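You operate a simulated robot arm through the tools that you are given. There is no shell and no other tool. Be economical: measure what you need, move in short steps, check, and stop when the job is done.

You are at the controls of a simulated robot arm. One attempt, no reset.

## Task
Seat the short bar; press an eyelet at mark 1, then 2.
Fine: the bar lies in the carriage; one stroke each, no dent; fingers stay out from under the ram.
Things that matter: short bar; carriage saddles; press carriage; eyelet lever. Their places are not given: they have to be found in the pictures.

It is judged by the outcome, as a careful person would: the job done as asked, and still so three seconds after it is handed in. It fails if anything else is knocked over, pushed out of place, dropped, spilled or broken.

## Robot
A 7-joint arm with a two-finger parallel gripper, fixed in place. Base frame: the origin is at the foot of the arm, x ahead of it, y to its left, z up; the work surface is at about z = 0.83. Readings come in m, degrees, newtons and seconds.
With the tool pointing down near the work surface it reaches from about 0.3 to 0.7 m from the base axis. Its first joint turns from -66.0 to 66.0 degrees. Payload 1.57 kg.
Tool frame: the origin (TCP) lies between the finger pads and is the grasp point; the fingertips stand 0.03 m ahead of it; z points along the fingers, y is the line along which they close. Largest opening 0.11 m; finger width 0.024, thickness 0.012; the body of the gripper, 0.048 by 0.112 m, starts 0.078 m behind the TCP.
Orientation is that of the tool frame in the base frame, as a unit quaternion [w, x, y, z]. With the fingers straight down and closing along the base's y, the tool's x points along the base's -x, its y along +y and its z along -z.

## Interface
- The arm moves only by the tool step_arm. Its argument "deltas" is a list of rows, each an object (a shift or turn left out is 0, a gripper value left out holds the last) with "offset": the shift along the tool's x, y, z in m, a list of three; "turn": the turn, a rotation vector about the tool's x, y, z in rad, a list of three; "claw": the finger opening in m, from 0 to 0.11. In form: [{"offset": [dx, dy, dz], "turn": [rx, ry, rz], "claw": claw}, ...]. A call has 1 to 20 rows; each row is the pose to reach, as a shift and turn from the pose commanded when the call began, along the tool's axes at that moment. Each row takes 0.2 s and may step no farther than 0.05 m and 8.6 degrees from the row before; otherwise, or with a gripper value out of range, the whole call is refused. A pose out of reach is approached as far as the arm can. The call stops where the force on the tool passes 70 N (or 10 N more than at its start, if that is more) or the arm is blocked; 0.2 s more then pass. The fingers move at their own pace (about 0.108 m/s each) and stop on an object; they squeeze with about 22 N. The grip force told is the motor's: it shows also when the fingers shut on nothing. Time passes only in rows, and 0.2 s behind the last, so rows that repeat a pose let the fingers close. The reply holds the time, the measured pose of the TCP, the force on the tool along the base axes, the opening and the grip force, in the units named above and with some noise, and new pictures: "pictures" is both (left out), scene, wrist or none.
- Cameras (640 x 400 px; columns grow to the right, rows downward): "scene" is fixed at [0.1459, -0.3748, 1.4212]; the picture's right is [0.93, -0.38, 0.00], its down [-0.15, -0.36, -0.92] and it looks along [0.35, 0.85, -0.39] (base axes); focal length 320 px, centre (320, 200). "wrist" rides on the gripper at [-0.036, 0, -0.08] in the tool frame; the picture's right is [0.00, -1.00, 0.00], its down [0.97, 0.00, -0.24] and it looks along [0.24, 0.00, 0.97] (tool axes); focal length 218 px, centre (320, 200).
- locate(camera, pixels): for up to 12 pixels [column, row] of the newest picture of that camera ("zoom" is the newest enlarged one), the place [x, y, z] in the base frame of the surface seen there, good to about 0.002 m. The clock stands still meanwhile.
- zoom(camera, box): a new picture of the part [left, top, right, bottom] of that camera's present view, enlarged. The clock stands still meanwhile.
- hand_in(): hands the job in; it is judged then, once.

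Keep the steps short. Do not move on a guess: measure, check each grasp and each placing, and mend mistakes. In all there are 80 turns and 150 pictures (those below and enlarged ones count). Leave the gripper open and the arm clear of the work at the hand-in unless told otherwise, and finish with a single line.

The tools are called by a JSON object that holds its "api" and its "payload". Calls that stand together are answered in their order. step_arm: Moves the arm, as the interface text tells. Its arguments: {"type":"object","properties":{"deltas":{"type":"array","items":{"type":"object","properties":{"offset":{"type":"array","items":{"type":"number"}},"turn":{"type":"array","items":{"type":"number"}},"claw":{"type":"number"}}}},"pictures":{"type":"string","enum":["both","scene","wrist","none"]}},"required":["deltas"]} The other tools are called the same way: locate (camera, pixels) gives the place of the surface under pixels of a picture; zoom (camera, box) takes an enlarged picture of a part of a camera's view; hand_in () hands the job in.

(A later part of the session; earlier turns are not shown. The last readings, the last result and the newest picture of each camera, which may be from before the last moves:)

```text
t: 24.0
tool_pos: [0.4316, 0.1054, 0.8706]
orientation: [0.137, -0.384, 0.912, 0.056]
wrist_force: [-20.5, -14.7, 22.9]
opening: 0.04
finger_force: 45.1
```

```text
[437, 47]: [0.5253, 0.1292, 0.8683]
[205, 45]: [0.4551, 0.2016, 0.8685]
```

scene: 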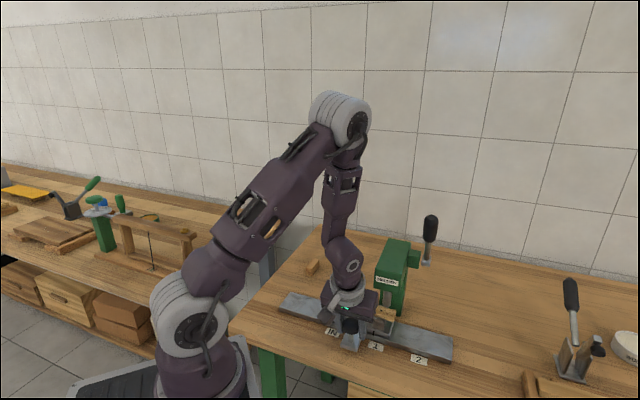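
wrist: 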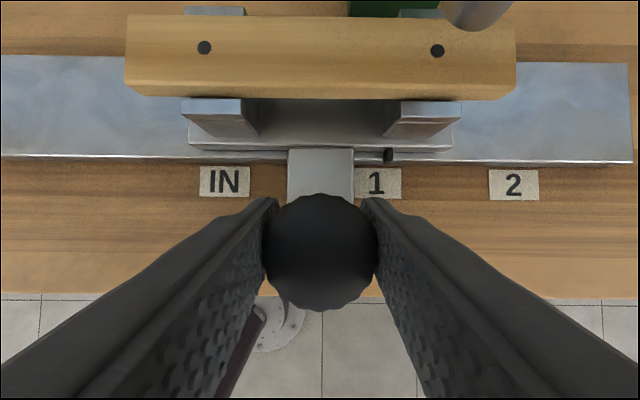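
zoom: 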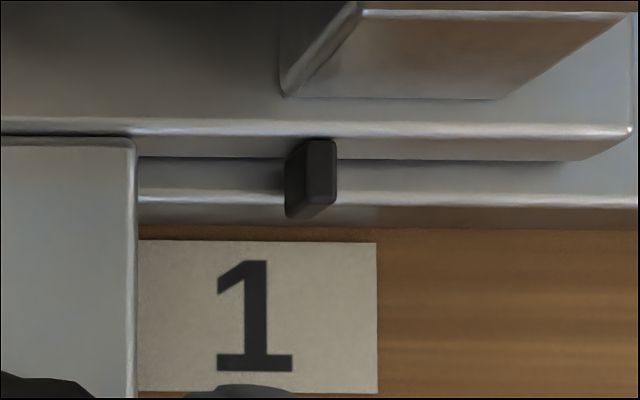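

{"api": "locate", "payload": {"camera": "zoom", "pixels": [[322, 170], [333, 180], [310, 175], [258, 315], [150, 315], [375, 315], [295, 185], [320, 150]]}}

{"api": "zoom", "payload": {"camera": "scene", "box": [330, 270, 450, 370]}}

```text
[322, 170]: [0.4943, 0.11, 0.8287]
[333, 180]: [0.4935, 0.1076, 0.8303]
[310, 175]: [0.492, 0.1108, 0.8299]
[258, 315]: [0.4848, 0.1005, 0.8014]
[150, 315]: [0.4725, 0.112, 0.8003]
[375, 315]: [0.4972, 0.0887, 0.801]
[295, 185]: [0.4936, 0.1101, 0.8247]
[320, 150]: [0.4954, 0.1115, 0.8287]
```

```text
4.00 times, centred on (390, 320) of scene
```

zoom: 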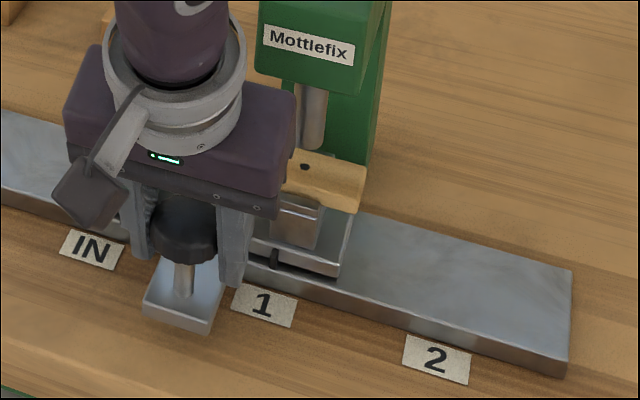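

The pointer (v≈0.271) matches label 1 (≈0.272), and the dot (0.280) matches the ram (0.281). I'll release the knob, back off along the finger axis and recheck.

{"api": "step_arm", "payload": {"deltas": [{"claw": 0.06}, {"claw": 0.08}, {"claw": 0.08}, {"offset": [0, 0, -0.03]}, {"offset": [0, 0, -0.07]}, {"offset": [0, 0, -0.1]}, {"offset": [0, 0, -0.1]}]}}

{"api": "zoom", "payload": {"camera": "wrist", "box": [280, 50, 480, 200]}}

{"api": "zoom", "payload": {"camera": "scene", "box": [310, 260, 450, 370]}}

```text
t: 25.6
tool_pos: [0.4105, 0.0851, 0.9686]
orientation: [0.136, -0.383, 0.912, 0.055]
wrist_force: [0.1, -0.3, 0.5]
opening: 0.0802
finger_force: 0.1
```

scene: 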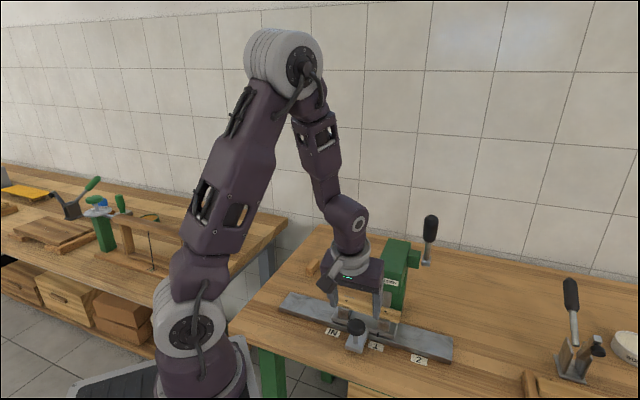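
wrist: 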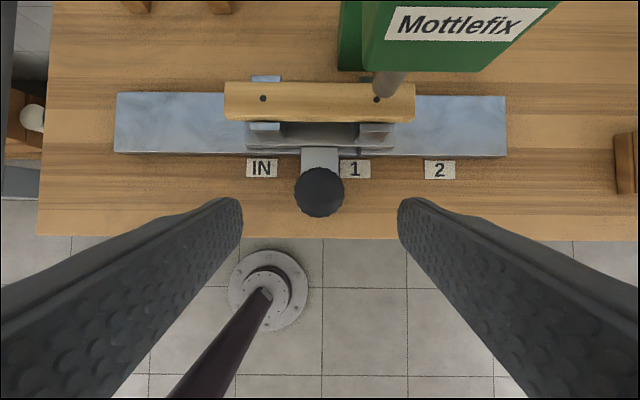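

```text
2.67 times, centred on (380, 125) of wrist
```

zoom: 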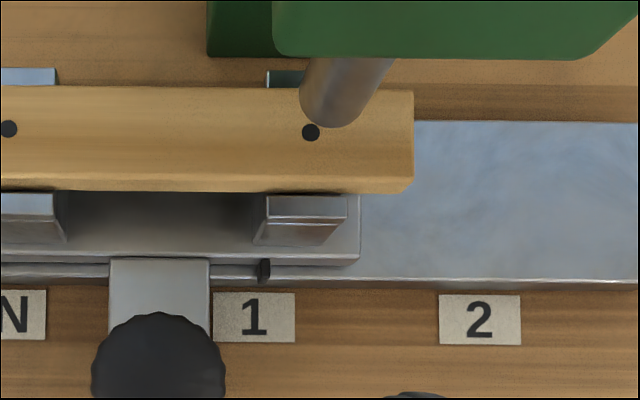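

```text
3.64 times, centred on (380, 315) of scene
```

zoom: 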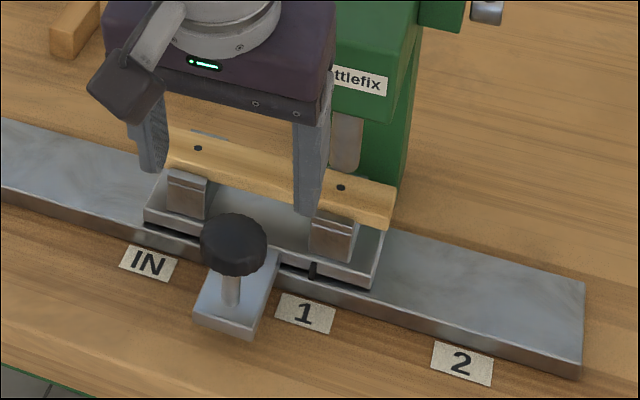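

{"api": "locate", "payload": {"camera": "wrist", "pixels": [[376.5, 99.5], [262, 98.5], [385.5, 92], [376, 88], [395, 85], [388, 80], [359, 150.5], [355, 169], [440, 170], [262, 168]]}}

{"api": "zoom", "payload": {"camera": "wrist", "box": [340, 60, 430, 120]}}

```text
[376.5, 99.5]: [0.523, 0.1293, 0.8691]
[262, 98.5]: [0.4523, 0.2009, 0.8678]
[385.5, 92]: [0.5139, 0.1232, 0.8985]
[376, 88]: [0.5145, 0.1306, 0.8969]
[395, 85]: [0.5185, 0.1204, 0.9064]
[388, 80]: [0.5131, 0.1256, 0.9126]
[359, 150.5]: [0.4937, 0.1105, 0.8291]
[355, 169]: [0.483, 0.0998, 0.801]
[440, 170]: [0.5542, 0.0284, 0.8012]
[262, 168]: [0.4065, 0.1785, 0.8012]
```

```text
6.67 times, centred on (385, 90) of wrist
```

zoom: 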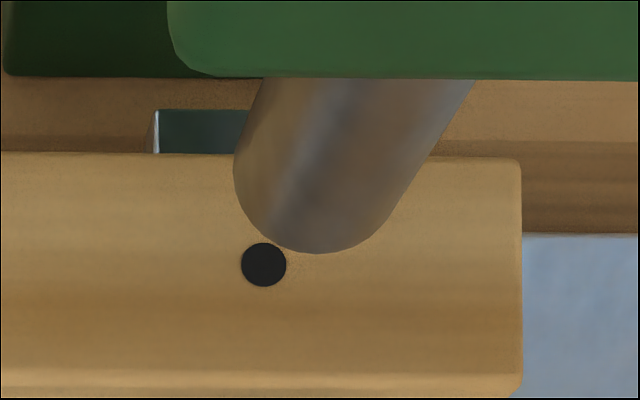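

{"api": "locate", "payload": {"camera": "zoom", "pixels": [[238, 165], [248, 205], [275, 235], [318, 248], [360, 242], [390, 212], [264, 264], [320, 150], [425, 150], [245, 140]]}}

```text
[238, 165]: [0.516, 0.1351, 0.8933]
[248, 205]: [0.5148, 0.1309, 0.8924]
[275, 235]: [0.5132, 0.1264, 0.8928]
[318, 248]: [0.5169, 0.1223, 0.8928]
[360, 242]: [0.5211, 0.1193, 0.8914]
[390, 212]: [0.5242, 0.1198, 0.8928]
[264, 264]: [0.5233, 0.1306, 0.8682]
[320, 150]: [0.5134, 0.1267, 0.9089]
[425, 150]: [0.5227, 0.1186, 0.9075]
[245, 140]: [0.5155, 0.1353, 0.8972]
```

The carriage stayed put: the pointer is on label 1, and the dot is under the ram within about 1.5 mm. Now the lever. The handle axis leans about 30° forward and passes through u≈0.455, z≈1.112, v≈0.349. I'll rise first, then move to a pre-grasp above the handle end.

{"api": "step_arm", "payload": {"deltas": [{"offset": [-0.0111, 0, -0.0365]}, {"offset": [-0.0222, 0, -0.073]}, {"offset": [-0.0333, 0, -0.1095]}, {"offset": [-0.0444, 0, -0.146]}, {"offset": [-0.0555, 0, -0.1825]}, {"offset": [-0.0666, 0, -0.219]}, {"offset": [-0.0855, -0.03, -0.213]}, {"offset": [-0.1044, -0.06, -0.2075]}, {"offset": [-0.1233, -0.09, -0.2015]}, {"offset": [-0.1422, -0.119, -0.196]}, {"offset": [-0.1422, -0.119, -0.196]}]}}

{"api": "zoom", "payload": {"camera": "scene", "box": [340, 130, 500, 300]}}

```text
t: 28.0
tool_pos: [0.5514, 0.0576, 1.194]
orientation: [0.136, -0.384, 0.912, 0.055]
wrist_force: [0.1, 0.1, 0.6]
opening: 0.0799
finger_force: 0.1
```

scene: 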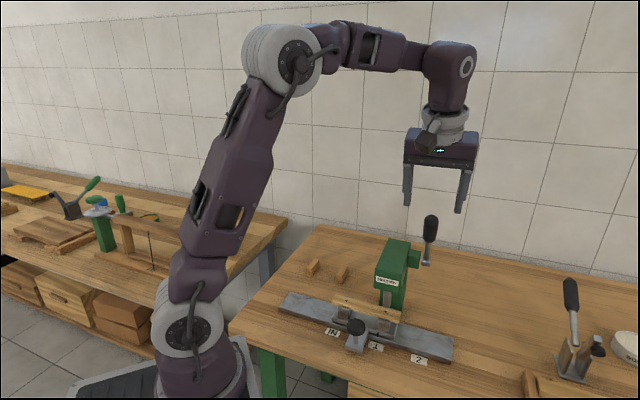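
wrist: 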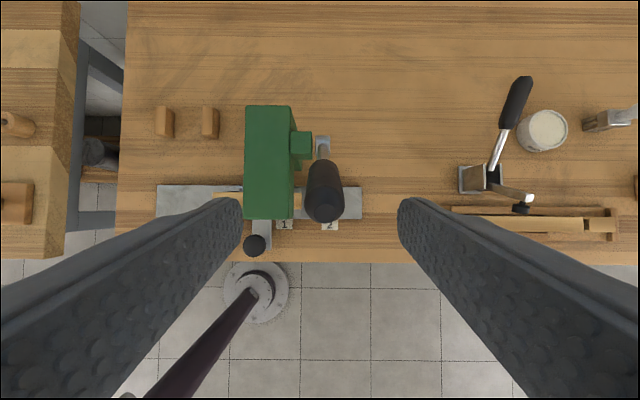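

```text
2.35 times, centred on (420, 215) of scene
```

zoom: 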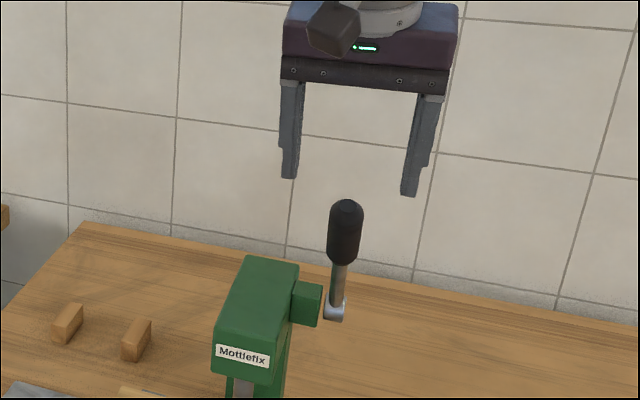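

{"api": "locate", "payload": {"camera": "wrist", "pixels": [[324, 205], [323, 190], [323, 170], [310, 190], [337, 190], [322, 150], [322, 139], [300, 143]]}}

```text
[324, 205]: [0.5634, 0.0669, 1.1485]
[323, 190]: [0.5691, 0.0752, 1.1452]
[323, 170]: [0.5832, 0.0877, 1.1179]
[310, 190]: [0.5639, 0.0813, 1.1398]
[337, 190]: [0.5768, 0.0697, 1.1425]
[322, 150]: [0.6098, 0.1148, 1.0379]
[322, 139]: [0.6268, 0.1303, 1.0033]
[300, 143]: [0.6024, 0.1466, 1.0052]
```

The handle is centred at v 0.350, and the grip point is u 0.459, z 1.112. I'll advance 87 mm with the fingers open 80 mm around the 27 mm handle.

{"api": "step_arm", "payload": {"deltas": [{"offset": [-0.001, -0.0008, 0.03]}, {"offset": [-0.002, -0.0008, 0.06]}, {"offset": [-0.0033, -0.0008, 0.0868]}, {"offset": [-0.0033, -0.0008, 0.0868]}]}}

{"api": "zoom", "payload": {"camera": "scene", "box": [360, 180, 480, 300]}}

```text
t: 29.0
tool_pos: [0.5704, 0.0793, 1.1143]
orientation: [0.136, -0.383, 0.912, 0.056]
wrist_force: [-0.9, 0.5, 0.4]
opening: 0.0802
finger_force: 0.0
```

scene: 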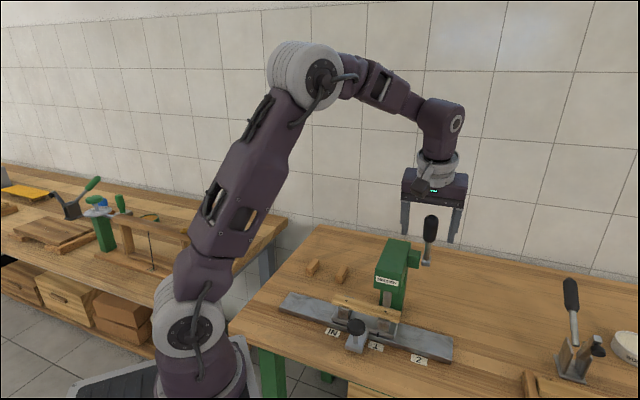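
wrist: 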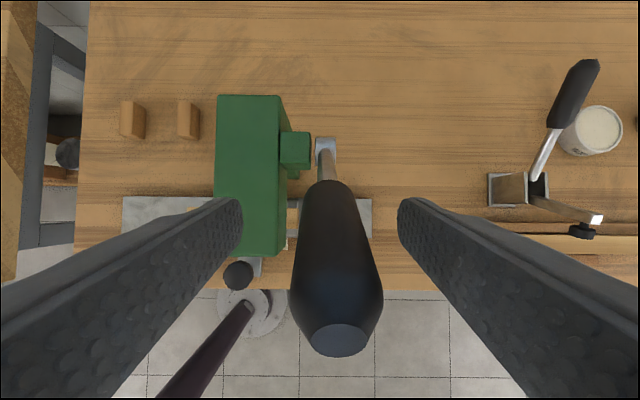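

```text
3.33 times, centred on (420, 240) of scene
```

zoom: 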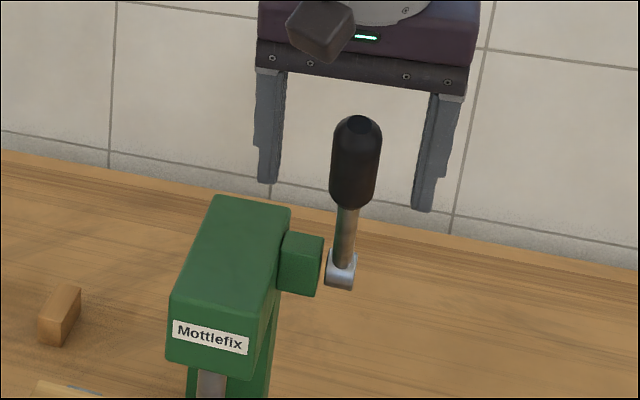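

The handle lies between the fingers. I'll shift 2.5 mm to centre it and close.

{"api": "step_arm", "payload": {"deltas": [{"offset": [0, -0.0025, 0]}, {"offset": [0, -0.0025, 0], "claw": 0.05}, {"offset": [0, -0.0025, 0], "claw": 0.03}, {"offset": [0, -0.0025, 0], "claw": 0.01}, {"offset": [0, -0.0025, 0], "claw": 0.01}], "pictures": "wrist"}}

```text
t: 30.2
tool_pos: [0.5746, 0.0763, 1.113]
orientation: [0.136, -0.384, 0.912, 0.054]
wrist_force: [13.1, -9.6, -3.3]
opening: 0.0277
finger_force: 37.8
```

wrist: 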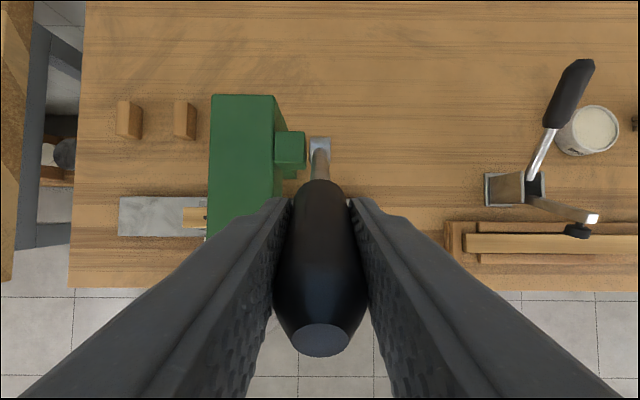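

It's held at 28 mm. I'll begin the stroke along the arc about the pivot (forward and down), first 12°, and watch the force and the ram.

{"api": "step_arm", "payload": {"deltas": [{"offset": [0.0074, -0.001, 0.0018]}, {"offset": [0.0148, -0.001, 0.0041]}, {"offset": [0.0214, -0.001, 0.0067]}, {"offset": [0.028, -0.001, 0.0095]}], "pictures": "scene"}}

{"api": "zoom", "payload": {"camera": "scene", "box": [340, 200, 480, 350]}}

```text
t: 31.2
tool_pos: [0.5564, 0.0592, 1.0961]
orientation: [0.136, -0.384, 0.911, 0.056]
wrist_force: [2.3, 5.5, 7.2]
opening: 0.0279
finger_force: 38.2
```

scene: 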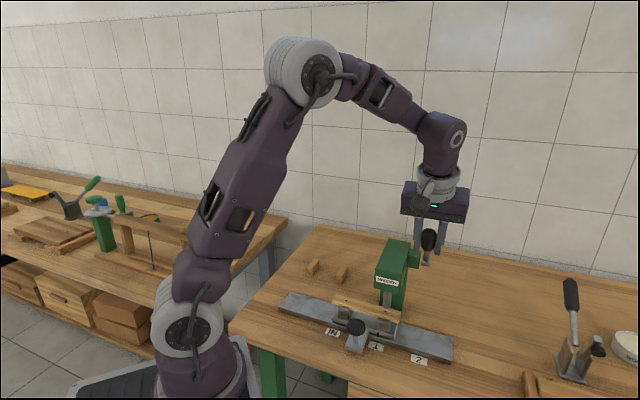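

```text
2.67 times, centred on (410, 275) of scene
```

zoom: 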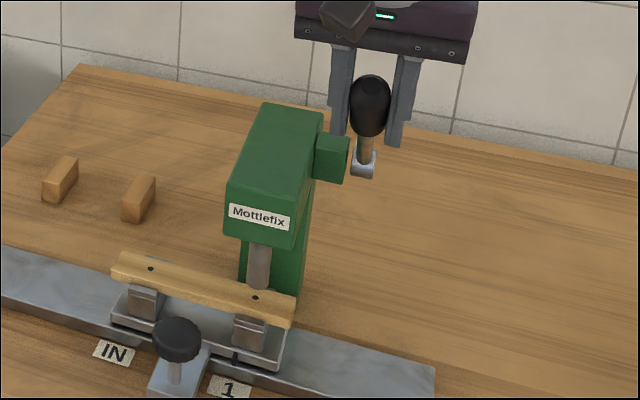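

The lever follows easily at about 9 N. I'll continue to about 54° and look at the ram.

{"api": "step_arm", "payload": {"deltas": [{"offset": [0.0062, 0, 0.0032]}, {"offset": [0.0124, 0, 0.0066]}, {"offset": [0.0184, 0, 0.0105]}, {"offset": [0.0243, 0, 0.0146]}], "pictures": "none"}}

{"api": "zoom", "payload": {"camera": "scene", "box": [350, 220, 460, 340]}}

```text
t: 32.2
tool_pos: [0.5433, 0.0473, 1.0747]
orientation: [0.136, -0.385, 0.911, 0.055]
wrist_force: [-18.3, 13.6, 12.2]
opening: 0.028
finger_force: 38.6
```

```text
3.33 times, centred on (405, 280) of scene
```

zoom: 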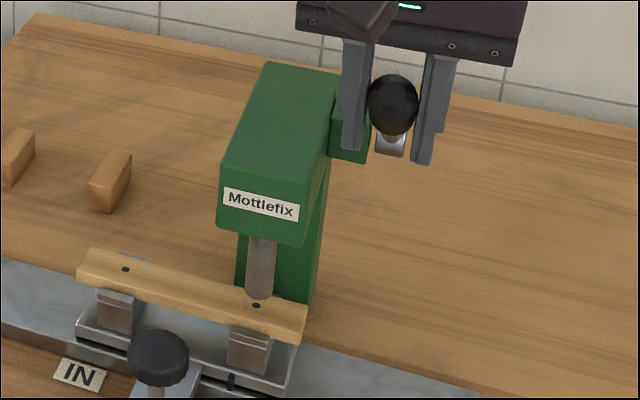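

{"api": "locate", "payload": {"camera": "zoom", "pixels": [[260, 292], [260, 270], [257, 306], [393, 75], [392, 125]]}}

{"api": "step_arm", "payload": {"deltas": [{"offset": [0.0055, 0.0015, 0.0043]}, {"offset": [0.0108, 0.0015, 0.009]}], "pictures": "none"}}

{"api": "zoom", "payload": {"camera": "scene", "box": [350, 220, 460, 340]}}

{"api": "locate", "payload": {"camera": "zoom", "pixels": [[260, 292], [260, 270], [257, 306], [393, 75], [392, 125]]}}

```text
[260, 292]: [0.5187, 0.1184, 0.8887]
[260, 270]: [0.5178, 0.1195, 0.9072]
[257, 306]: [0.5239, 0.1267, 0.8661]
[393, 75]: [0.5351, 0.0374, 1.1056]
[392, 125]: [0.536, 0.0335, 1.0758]
```

```text
t: 32.8
tool_pos: [0.5391, 0.041, 1.0643]
orientation: [0.136, -0.384, 0.912, 0.056]
wrist_force: [-6.3, 11.0, 8.5]
opening: 0.0277
finger_force: 38.2
```

```text
3.33 times, centred on (405, 280) of scene
```

zoom: 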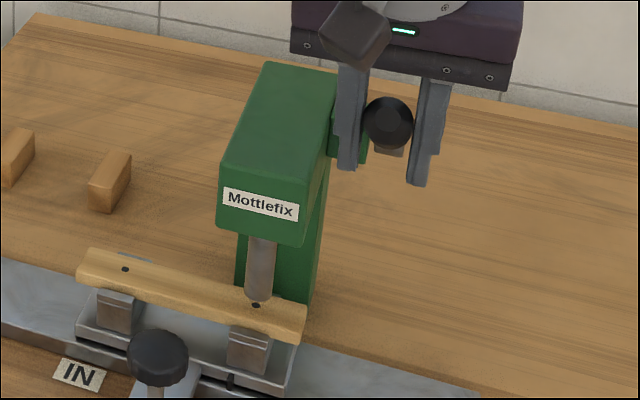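

```text
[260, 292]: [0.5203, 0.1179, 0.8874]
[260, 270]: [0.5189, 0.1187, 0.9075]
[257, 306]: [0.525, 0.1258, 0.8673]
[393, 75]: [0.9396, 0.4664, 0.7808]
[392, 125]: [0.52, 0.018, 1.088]
```

The ram bottom is at about z 0.883, lower than before; the bar top is at 0.869. I'll continue the arc to about 72°.

{"api": "step_arm", "payload": {"deltas": [{"offset": [0.0049, 0.0003, 0.0052]}, {"offset": [0.0098, 0.0005, 0.0104]}, {"offset": [0.0142, 0.0005, 0.016]}, {"offset": [0.0185, 0.0005, 0.0215]}], "pictures": "none"}}

{"api": "zoom", "payload": {"camera": "scene", "box": [350, 220, 460, 340]}}

```text
t: 33.8
tool_pos: [0.5292, 0.0313, 1.0366]
orientation: [0.136, -0.384, 0.912, 0.054]
wrist_force: [-4.3, -2.8, 11.3]
opening: 0.0275
finger_force: 37.9
```

```text
3.33 times, centred on (405, 280) of scene
```

zoom: 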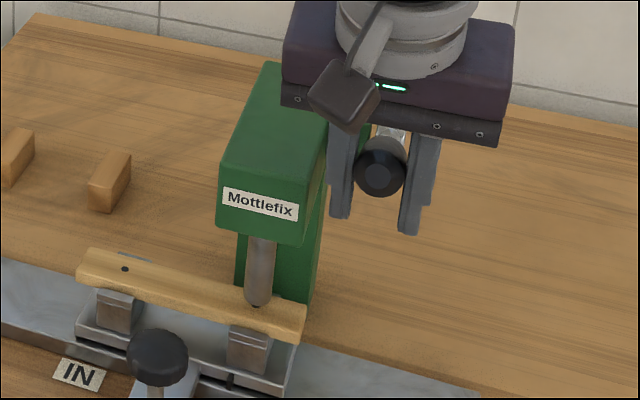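

The ram is coming down right onto the dot. I'll go on in smaller steps to about 80°.

{"api": "step_arm", "payload": {"deltas": [{"offset": [0.0039, 0, 0.0059]}, {"offset": [0.0076, 0, 0.012]}, {"offset": [0.0098, 0, 0.0162]}], "pictures": "none"}}

{"api": "zoom", "payload": {"camera": "scene", "box": [350, 240, 460, 340]}}

```text
t: 34.6
tool_pos: [0.5274, 0.0288, 1.0191]
orientation: [0.137, -0.384, 0.912, 0.055]
wrist_force: [-6.1, -6.7, 10.2]
opening: 0.0275
finger_force: 37.5
```

```text
4.00 times, centred on (405, 290) of scene
```

zoom: 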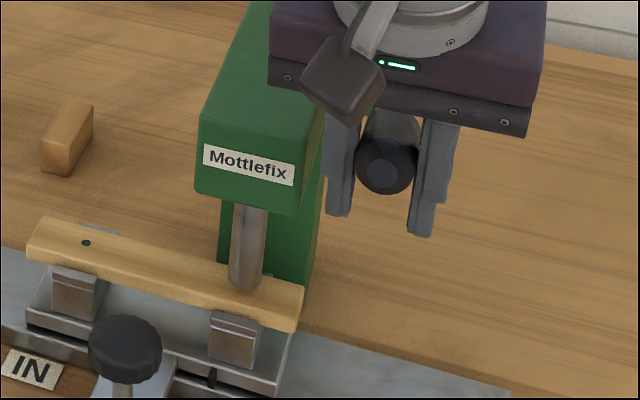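

{"api": "locate", "payload": {"camera": "zoom", "pixels": [[246, 286], [246, 270], [246, 296], [232, 275], [258, 284]]}}

{"api": "step_arm", "payload": {"deltas": [{"offset": [0.002, 0, 0.0043]}, {"offset": [0.004, 0, 0.0086]}], "pictures": "none"}}

{"api": "zoom", "payload": {"camera": "scene", "box": [350, 240, 460, 340]}}

{"api": "locate", "payload": {"camera": "zoom", "pixels": [[246, 286], [246, 290], [246, 298], [232, 275], [258, 284]]}}

```text
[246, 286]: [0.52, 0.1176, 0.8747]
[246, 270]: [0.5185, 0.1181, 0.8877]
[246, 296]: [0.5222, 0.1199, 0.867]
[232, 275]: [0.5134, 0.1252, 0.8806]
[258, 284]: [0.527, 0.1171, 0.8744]
```

```text
t: 35.2
tool_pos: [0.5256, 0.0279, 1.0091]
orientation: [0.136, -0.384, 0.912, 0.055]
wrist_force: [-3.2, -7.5, 9.2]
opening: 0.0277
finger_force: 38.0
```

```text
4.00 times, centred on (405, 290) of scene
```

zoom: 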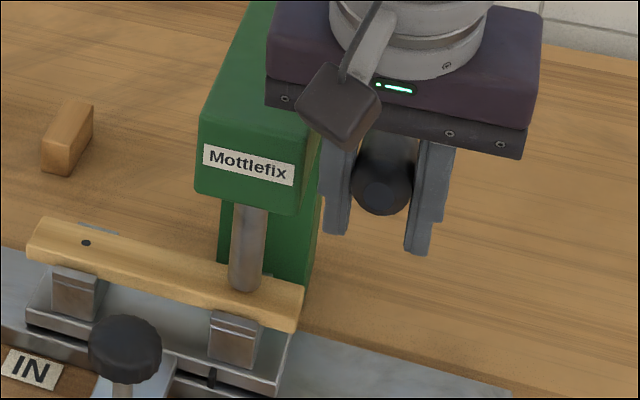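

```text
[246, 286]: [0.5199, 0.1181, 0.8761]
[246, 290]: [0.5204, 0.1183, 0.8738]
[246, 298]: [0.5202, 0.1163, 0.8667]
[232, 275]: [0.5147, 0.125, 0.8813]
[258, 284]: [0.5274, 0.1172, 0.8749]
```

The ram bottom is at ≈0.872, about 2–3 mm above the bar. I'll continue in 3° steps, watching for the force to rise.

{"api": "step_arm", "payload": {"deltas": [{"offset": [0.0025, 0, 0.0066]}], "pictures": "none"}}

{"api": "zoom", "payload": {"camera": "scene", "box": [350, 240, 460, 340]}}

```text
t: 35.6
tool_pos: [0.524, 0.0269, 1.0013]
orientation: [0.135, -0.384, 0.912, 0.055]
wrist_force: [-7.5, -7.6, 10.1]
opening: 0.0276
finger_force: 38.3
```

```text
4.00 times, centred on (405, 290) of scene
```

zoom: 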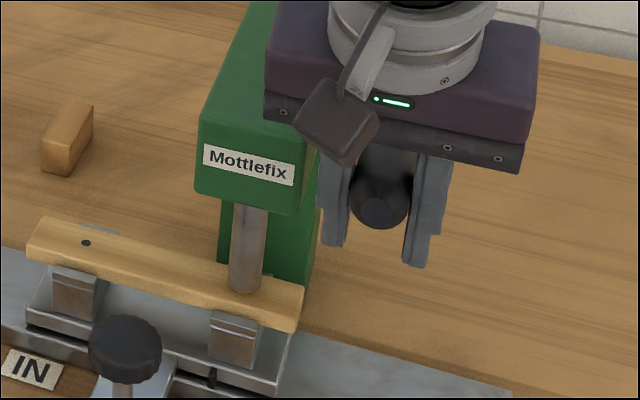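

Still a light force (about 10 N). I'll continue 3° at a time.

{"api": "step_arm", "payload": {"deltas": [{"offset": [0.0022, 0, 0.0068]}], "pictures": "none"}}

{"api": "zoom", "payload": {"camera": "scene", "box": [370, 260, 440, 340]}}

```text
t: 36.0
tool_pos: [0.5239, 0.0271, 0.993]
orientation: [0.135, -0.384, 0.912, 0.055]
wrist_force: [-8.8, -13.4, 9.2]
opening: 0.0279
finger_force: 38.4
```

```text
5.00 times, centred on (405, 300) of scene
```

zoom: 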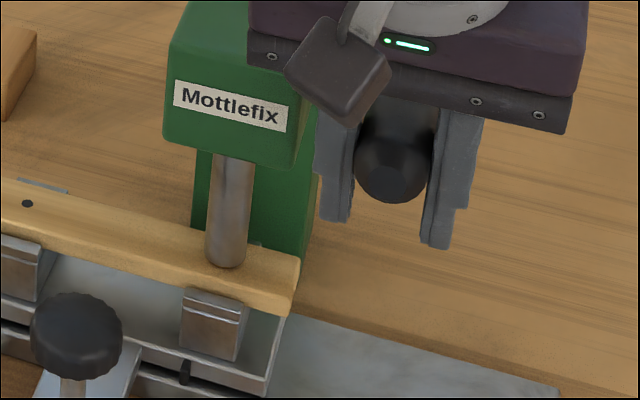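

{"api": "locate", "payload": {"camera": "zoom", "pixels": [[226, 264], [226, 268], [226, 258], [226, 274], [385, 180]]}}

{"api": "step_arm", "payload": {"deltas": [{"offset": [0.001, 0, 0.0068]}], "pictures": "none"}}

{"api": "zoom", "payload": {"camera": "scene", "box": [370, 260, 440, 340]}}

{"api": "locate", "payload": {"camera": "zoom", "pixels": [[226, 264], [226, 268], [226, 258], [226, 274], [385, 180]]}}

```text
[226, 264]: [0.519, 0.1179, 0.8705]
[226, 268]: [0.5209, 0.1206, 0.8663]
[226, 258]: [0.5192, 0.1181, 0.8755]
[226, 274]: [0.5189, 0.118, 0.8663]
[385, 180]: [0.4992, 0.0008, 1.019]
```

```text
t: 36.4
tool_pos: [0.525, 0.0275, 0.988]
orientation: [0.135, -0.383, 0.912, 0.056]
wrist_force: [-13.1, -17.8, 8.2]
opening: 0.0274
finger_force: 38.3
```

```text
5.00 times, centred on (405, 300) of scene
```

zoom: 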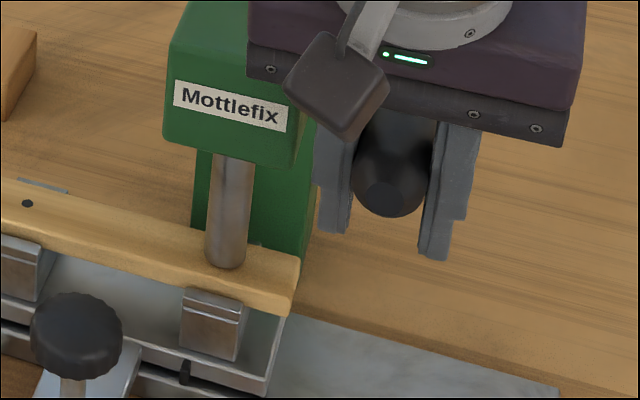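

```text
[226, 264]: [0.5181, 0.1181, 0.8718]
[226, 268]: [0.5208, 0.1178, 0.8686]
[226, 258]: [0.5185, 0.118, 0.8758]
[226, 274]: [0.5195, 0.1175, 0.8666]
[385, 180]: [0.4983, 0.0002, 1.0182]
```

The ram is just at the bar surface (≈0.869). The force is mostly radial, so I'll relieve it slightly outward and continue a few mm down.

{"api": "step_arm", "payload": {"deltas": [{"offset": [0.004, 0, 0.005]}], "pictures": "none"}}

{"api": "zoom", "payload": {"camera": "scene", "box": [370, 260, 440, 340]}}

{"api": "locate", "payload": {"camera": "zoom", "pixels": [[226, 264], [226, 268], [226, 271], [226, 276]]}}

```text
t: 36.8
tool_pos: [0.5243, 0.0278, 0.9834]
orientation: [0.138, -0.383, 0.912, 0.056]
wrist_force: [-4.1, -8.0, 9.2]
opening: 0.0276
finger_force: 38.1
```

```text
5.00 times, centred on (405, 300) of scene
```

zoom: 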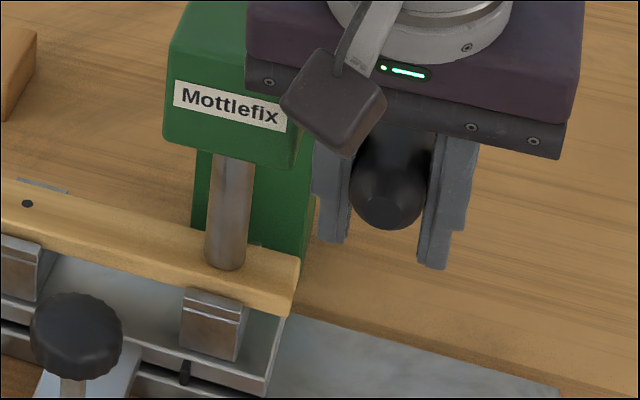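

```text
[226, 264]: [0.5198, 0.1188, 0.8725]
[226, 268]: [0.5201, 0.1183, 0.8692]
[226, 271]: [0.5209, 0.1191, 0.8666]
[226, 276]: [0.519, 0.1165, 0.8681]
```

Still just 9 N, with no bottoming felt yet. I'll continue in 5 mm steps.

{"api": "step_arm", "payload": {"deltas": [{"offset": [0.0015, 0, 0.005]}], "pictures": "none"}}

{"api": "zoom", "payload": {"camera": "scene", "box": [370, 260, 440, 340]}}

```text
t: 37.2
tool_pos: [0.5253, 0.0272, 0.9796]
orientation: [0.138, -0.384, 0.911, 0.054]
wrist_force: [3.2, -3.9, 28.6]
opening: 0.0276
finger_force: 38.0
```

```text
5.00 times, centred on (405, 300) of scene
```

zoom: 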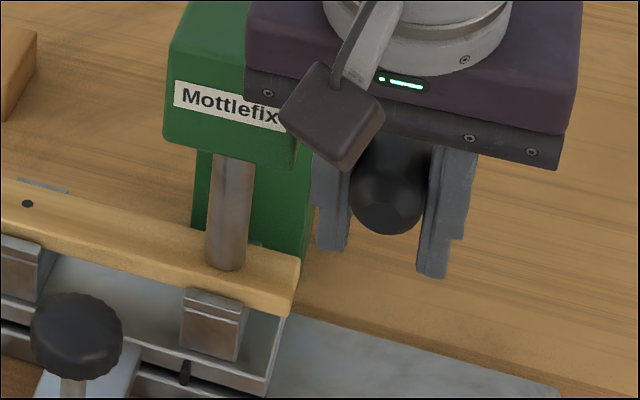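

The force jumped to 29 N with the motion lagging, so that's the bottom of the stroke. I'll add a slight 1.5 mm to confirm it is a firm stop.

{"api": "step_arm", "payload": {"deltas": [{"offset": [0, 0, 0.0015]}, {"offset": [0, 0, 0.0015]}], "pictures": "none"}}

```text
t: 37.8
tool_pos: [0.5262, 0.0275, 0.9755]
orientation: [0.138, -0.384, 0.911, 0.054]
wrist_force: [12.9, -1.8, 28.4]
opening: 0.0274
finger_force: 37.8
```

{"api": "step_arm", "payload": {"deltas": [{"offset": [0, 0, 0.0]}, {"offset": [0, 0, 0.0]}], "pictures": "none"}}

{"api": "zoom", "payload": {"camera": "scene", "box": [370, 260, 440, 340]}}

{"api": "locate", "payload": {"camera": "zoom", "pixels": [[226, 264], [226, 268], [226, 271], [226, 276], [385, 200]]}}

```text
t: 38.4
tool_pos: [0.5269, 0.0279, 0.9754]
orientation: [0.138, -0.384, 0.911, 0.056]
wrist_force: [16.5, -0.2, 27.1]
opening: 0.0275
finger_force: 37.9
```

```text
5.00 times, centred on (405, 300) of scene
```

zoom: 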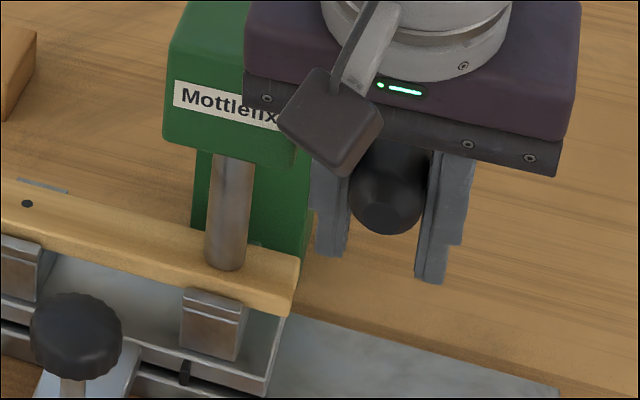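

```text
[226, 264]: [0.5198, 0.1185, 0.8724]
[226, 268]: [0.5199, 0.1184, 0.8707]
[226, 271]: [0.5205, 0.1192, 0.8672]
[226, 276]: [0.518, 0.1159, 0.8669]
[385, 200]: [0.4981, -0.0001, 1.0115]
```

The handle no longer descends while the fingers slide, so it's firmly bottomed. Now I'll return the lever smoothly along the same arc.

{"api": "step_arm", "payload": {"deltas": [{"offset": [-0.0049, 0, -0.019]}, {"offset": [-0.0097, 0, -0.0324]}, {"offset": [-0.016, 0, -0.0451]}, {"offset": [-0.0235, 0, -0.0572]}, {"offset": [-0.0321, 0, -0.0683]}, {"offset": [-0.0421, 0, -0.0785]}, {"offset": [-0.0529, 0, -0.0876]}, {"offset": [-0.0646, 0, -0.0957]}, {"offset": [-0.0771, 0, -0.1023]}, {"offset": [-0.0903, 0, -0.1076]}, {"offset": [-0.1039, 0, -0.1115]}]}}

{"api": "zoom", "payload": {"camera": "scene", "box": [340, 200, 480, 350]}}

```text
t: 40.8
tool_pos: [0.5718, 0.0748, 1.1138]
orientation: [0.134, -0.383, 0.912, 0.054]
wrist_force: [-0.4, -15.7, -10.3]
opening: 0.0279
finger_force: 38.5
```

scene: 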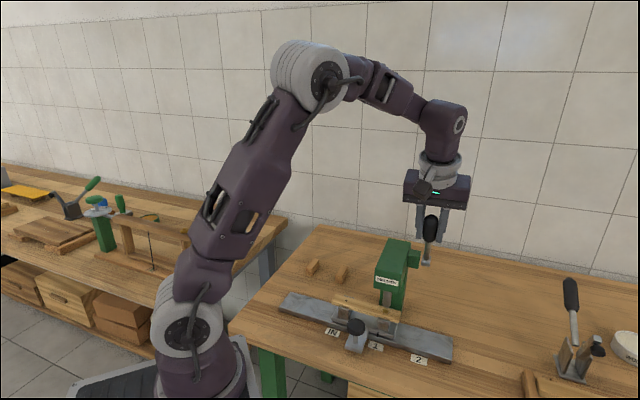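
wrist: 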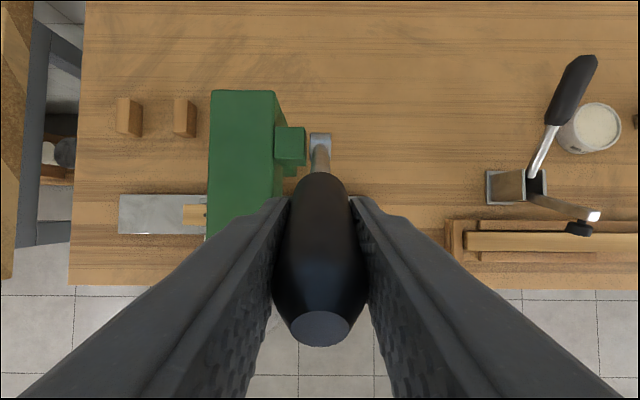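

```text
2.67 times, centred on (410, 275) of scene
```

zoom: 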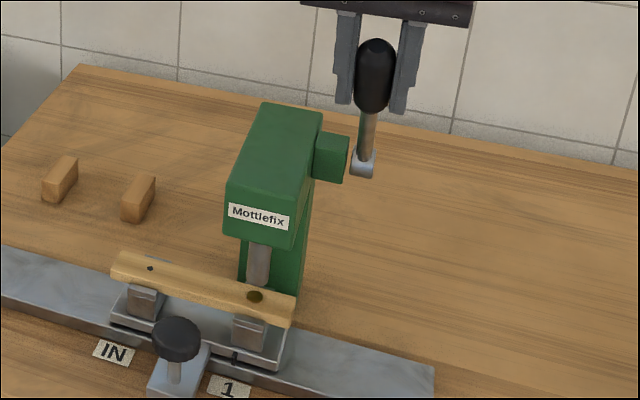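

A brass eyelet now sits at mark 1's dot, and the lever is back up. I'll open the fingers and withdraw along the finger axis, then check the lever and the bar.

{"api": "step_arm", "payload": {"deltas": [{"claw": 0.05}, {"claw": 0.08}, {"claw": 0.08}, {"offset": [0, 0, -0.03]}, {"offset": [0, 0, -0.06]}, {"offset": [0, 0, -0.09]}, {"offset": [0, 0, -0.09]}]}}

{"api": "zoom", "payload": {"camera": "scene", "box": [330, 200, 470, 350]}}

{"api": "zoom", "payload": {"camera": "scene", "box": [330, 270, 420, 350]}}

```text
t: 42.4
tool_pos: [0.5522, 0.0567, 1.2005]
orientation: [0.136, -0.384, 0.912, 0.055]
wrist_force: [0.9, -0.4, -0.9]
opening: 0.08
finger_force: 0.1
```

scene: 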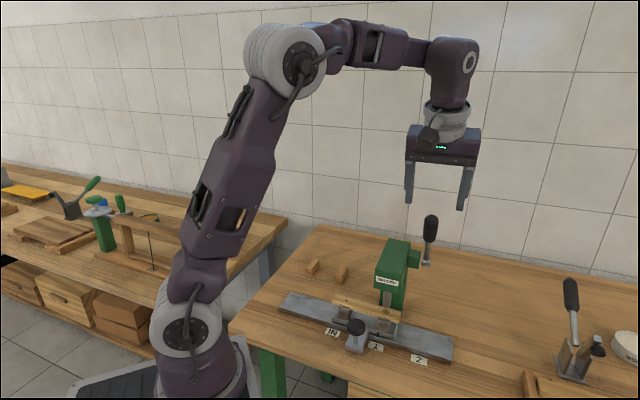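
wrist: 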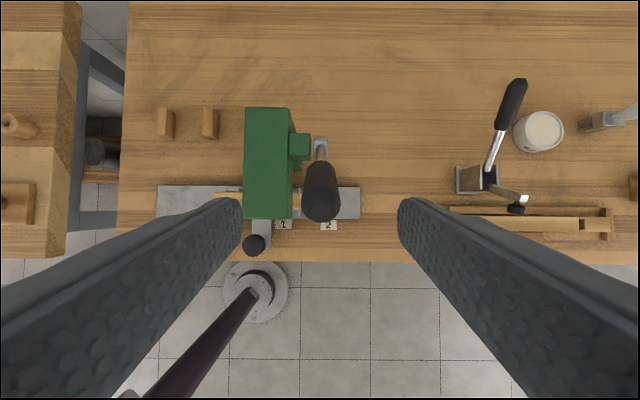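

```text
2.67 times, centred on (400, 275) of scene
```

zoom: 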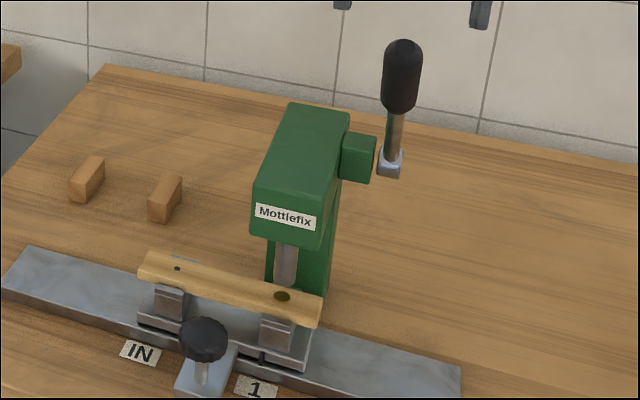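

```text
5.00 times, centred on (375, 310) of scene
```

zoom: 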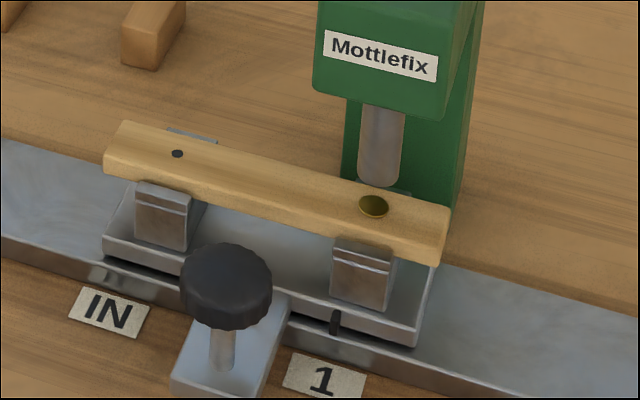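

The eyelet is set cleanly, and the lever and ram are up. I'll retrace the path to the knob (u 0.379, v 0.2307, z 0.872) with the fingers open.

{"api": "step_arm", "payload": {"deltas": [{"offset": [0.0193, 0.03, -0.0059]}, {"offset": [0.0386, 0.06, -0.0118]}, {"offset": [0.0578, 0.09, -0.0176]}, {"offset": [0.0771, 0.1197, -0.0235]}, {"offset": [0.0883, 0.1197, 0.0135]}, {"offset": [0.0996, 0.1197, 0.0505]}, {"offset": [0.1108, 0.1197, 0.0875]}, {"offset": [0.122, 0.1197, 0.1245]}, {"offset": [0.1333, 0.1197, 0.1615]}, {"offset": [0.1446, 0.1197, 0.1985]}, {"offset": [0.1446, 0.1197, 0.232]}, {"offset": [0.1446, 0.1197, 0.265]}, {"offset": [0.1446, 0.1197, 0.2985]}, {"offset": [0.1446, 0.1197, 0.2985]}]}}

```text
t: 45.4
tool_pos: [0.4326, 0.1009, 0.8709]
orientation: [0.135, -0.383, 0.912, 0.054]
wrist_force: [0.4, 0.4, 0.1]
opening: 0.08
finger_force: 0.1
```

scene: 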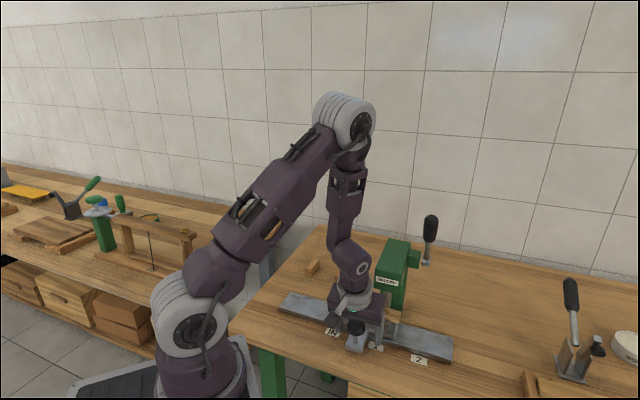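
wrist: 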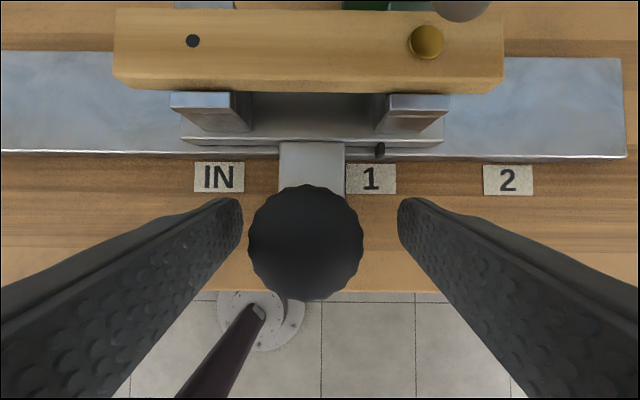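

The tool is about 4.5 mm too far along v (knob at column 305). I'll shift and close.

{"api": "step_arm", "payload": {"deltas": [{"offset": [0, 0.0045, 0]}, {"offset": [0, 0.0045, 0], "claw": 0.05}, {"offset": [0, 0.0045, 0], "claw": 0.035}, {"offset": [0, 0.0045, 0], "claw": 0.02}, {"offset": [0, 0.0045, 0], "claw": 0.02}], "pictures": "wrist"}}

{"api": "locate", "payload": {"camera": "wrist", "pixels": [[204, 41], [438, 43], [391, 150], [378, 180], [516, 181]]}}

```text
t: 46.6
tool_pos: [0.4282, 0.1038, 0.8718]
orientation: [0.136, -0.384, 0.912, 0.056]
wrist_force: [1.1, 0.5, -3.1]
opening: 0.04
finger_force: 45.0
```

wrist: 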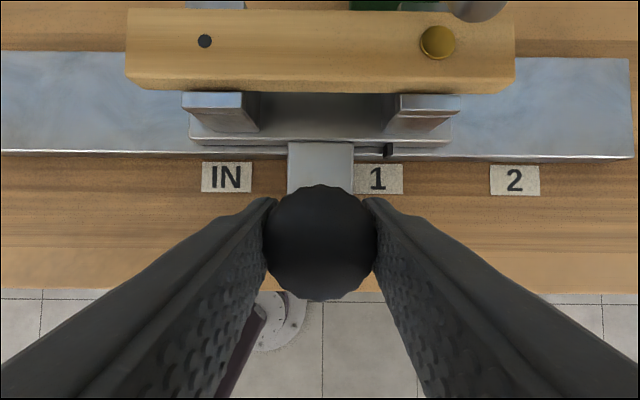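

```text
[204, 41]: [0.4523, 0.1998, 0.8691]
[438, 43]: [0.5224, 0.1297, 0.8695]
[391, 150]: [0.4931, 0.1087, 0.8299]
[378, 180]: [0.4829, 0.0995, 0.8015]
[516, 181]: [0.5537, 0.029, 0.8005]
```

It's gripped without stress. Label 2 is 0.100 beyond label 1, so I'll slide 0.100.

{"api": "step_arm", "payload": {"deltas": [{"offset": [0, -0.01, 0]}, {"offset": [0, -0.025, 0]}, {"offset": [0, -0.04, 0]}, {"offset": [0, -0.055, 0]}, {"offset": [0, -0.07, 0]}, {"offset": [0, -0.085, 0]}, {"offset": [0, -0.1, 0]}, {"offset": [0, -0.1, 0]}]}}

{"api": "zoom", "payload": {"camera": "wrist", "box": [330, 120, 450, 200]}}

{"api": "locate", "payload": {"camera": "wrist", "pixels": [[204, 41], [438, 43]]}}

```text
t: 48.4
tool_pos: [0.4983, 0.034, 0.8704]
orientation: [0.133, -0.382, 0.913, 0.055]
wrist_force: [-21.2, -26.9, 1.8]
opening: 0.0402
finger_force: 44.7
```

scene: 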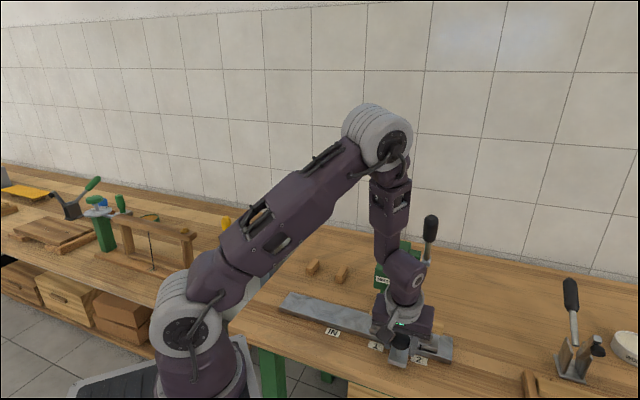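
wrist: 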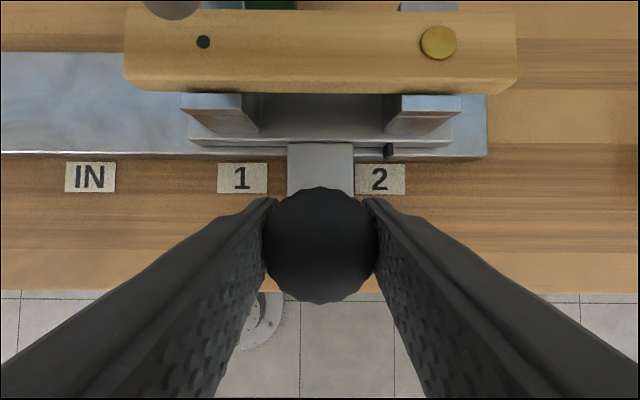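

```text
5.00 times, centred on (390, 160) of wrist
```

zoom: 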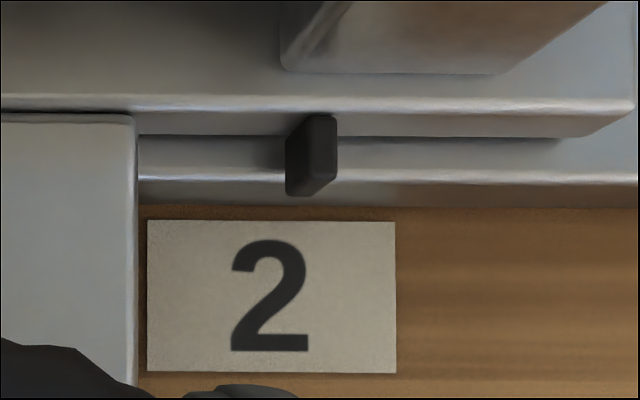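

```text
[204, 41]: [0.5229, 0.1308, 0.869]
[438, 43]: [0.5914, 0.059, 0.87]
```

{"api": "locate", "payload": {"camera": "zoom", "pixels": [[322, 145], [333, 150], [310, 155], [271, 295], [148, 295], [395, 295]]}}

{"api": "locate", "payload": {"camera": "wrist", "pixels": [[242, 178], [90, 177], [380, 179]]}}

```text
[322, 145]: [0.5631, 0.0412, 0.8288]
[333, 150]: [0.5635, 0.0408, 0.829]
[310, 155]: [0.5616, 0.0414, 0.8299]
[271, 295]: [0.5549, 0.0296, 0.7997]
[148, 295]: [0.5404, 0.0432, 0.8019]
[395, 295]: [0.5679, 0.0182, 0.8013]
```

```text
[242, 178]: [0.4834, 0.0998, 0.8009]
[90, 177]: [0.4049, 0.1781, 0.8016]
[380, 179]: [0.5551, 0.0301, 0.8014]
```

The pointer is at v≈0.369 and label 2 at ≈0.371, so it's about 2 mm short. I'll nudge 2 mm and ease the sideways load.

{"api": "step_arm", "payload": {"deltas": [{"offset": [0.001, -0.0011, 0]}, {"offset": [0.0015, -0.0022, 0]}, {"offset": [0.0015, -0.0022, 0]}], "pictures": "wrist"}}

{"api": "zoom", "payload": {"camera": "wrist", "box": [330, 120, 450, 200]}}

{"api": "locate", "payload": {"camera": "zoom", "pixels": [[322, 145], [333, 150], [310, 155], [260, 295], [385, 295], [150, 295]]}}

{"api": "locate", "payload": {"camera": "wrist", "pixels": [[204, 41], [438, 43]]}}

```text
t: 49.2
tool_pos: [0.5016, 0.0342, 0.8707]
orientation: [0.136, -0.383, 0.912, 0.055]
wrist_force: [-17.9, -16.7, 19.9]
opening: 0.0398
finger_force: 45.2
```

wrist: 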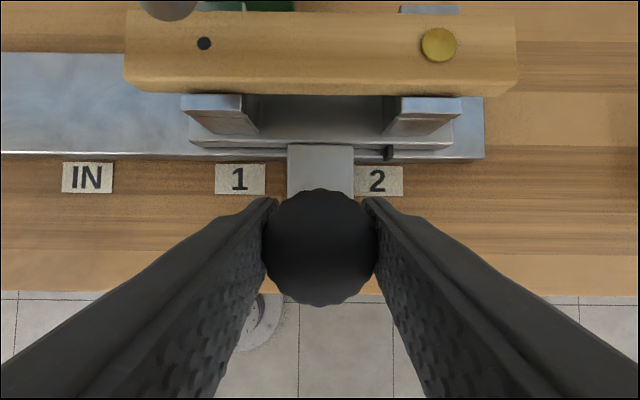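

```text
5.00 times, centred on (390, 160) of wrist
```

zoom: 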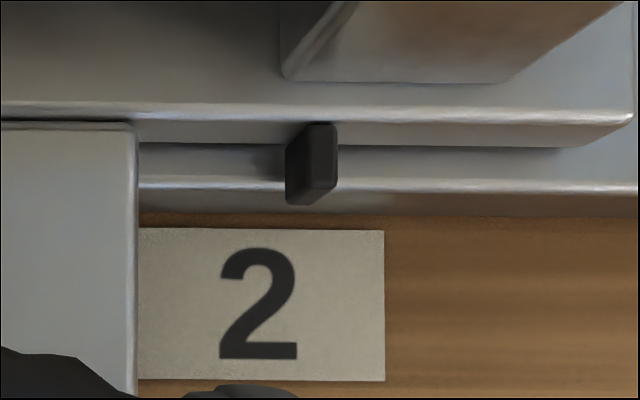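

```text
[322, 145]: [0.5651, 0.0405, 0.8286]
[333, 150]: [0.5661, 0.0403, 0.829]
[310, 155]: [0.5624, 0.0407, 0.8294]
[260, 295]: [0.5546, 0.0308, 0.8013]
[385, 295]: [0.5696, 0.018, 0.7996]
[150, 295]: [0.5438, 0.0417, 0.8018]
```

```text
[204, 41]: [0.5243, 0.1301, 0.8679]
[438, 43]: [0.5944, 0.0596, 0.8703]
```

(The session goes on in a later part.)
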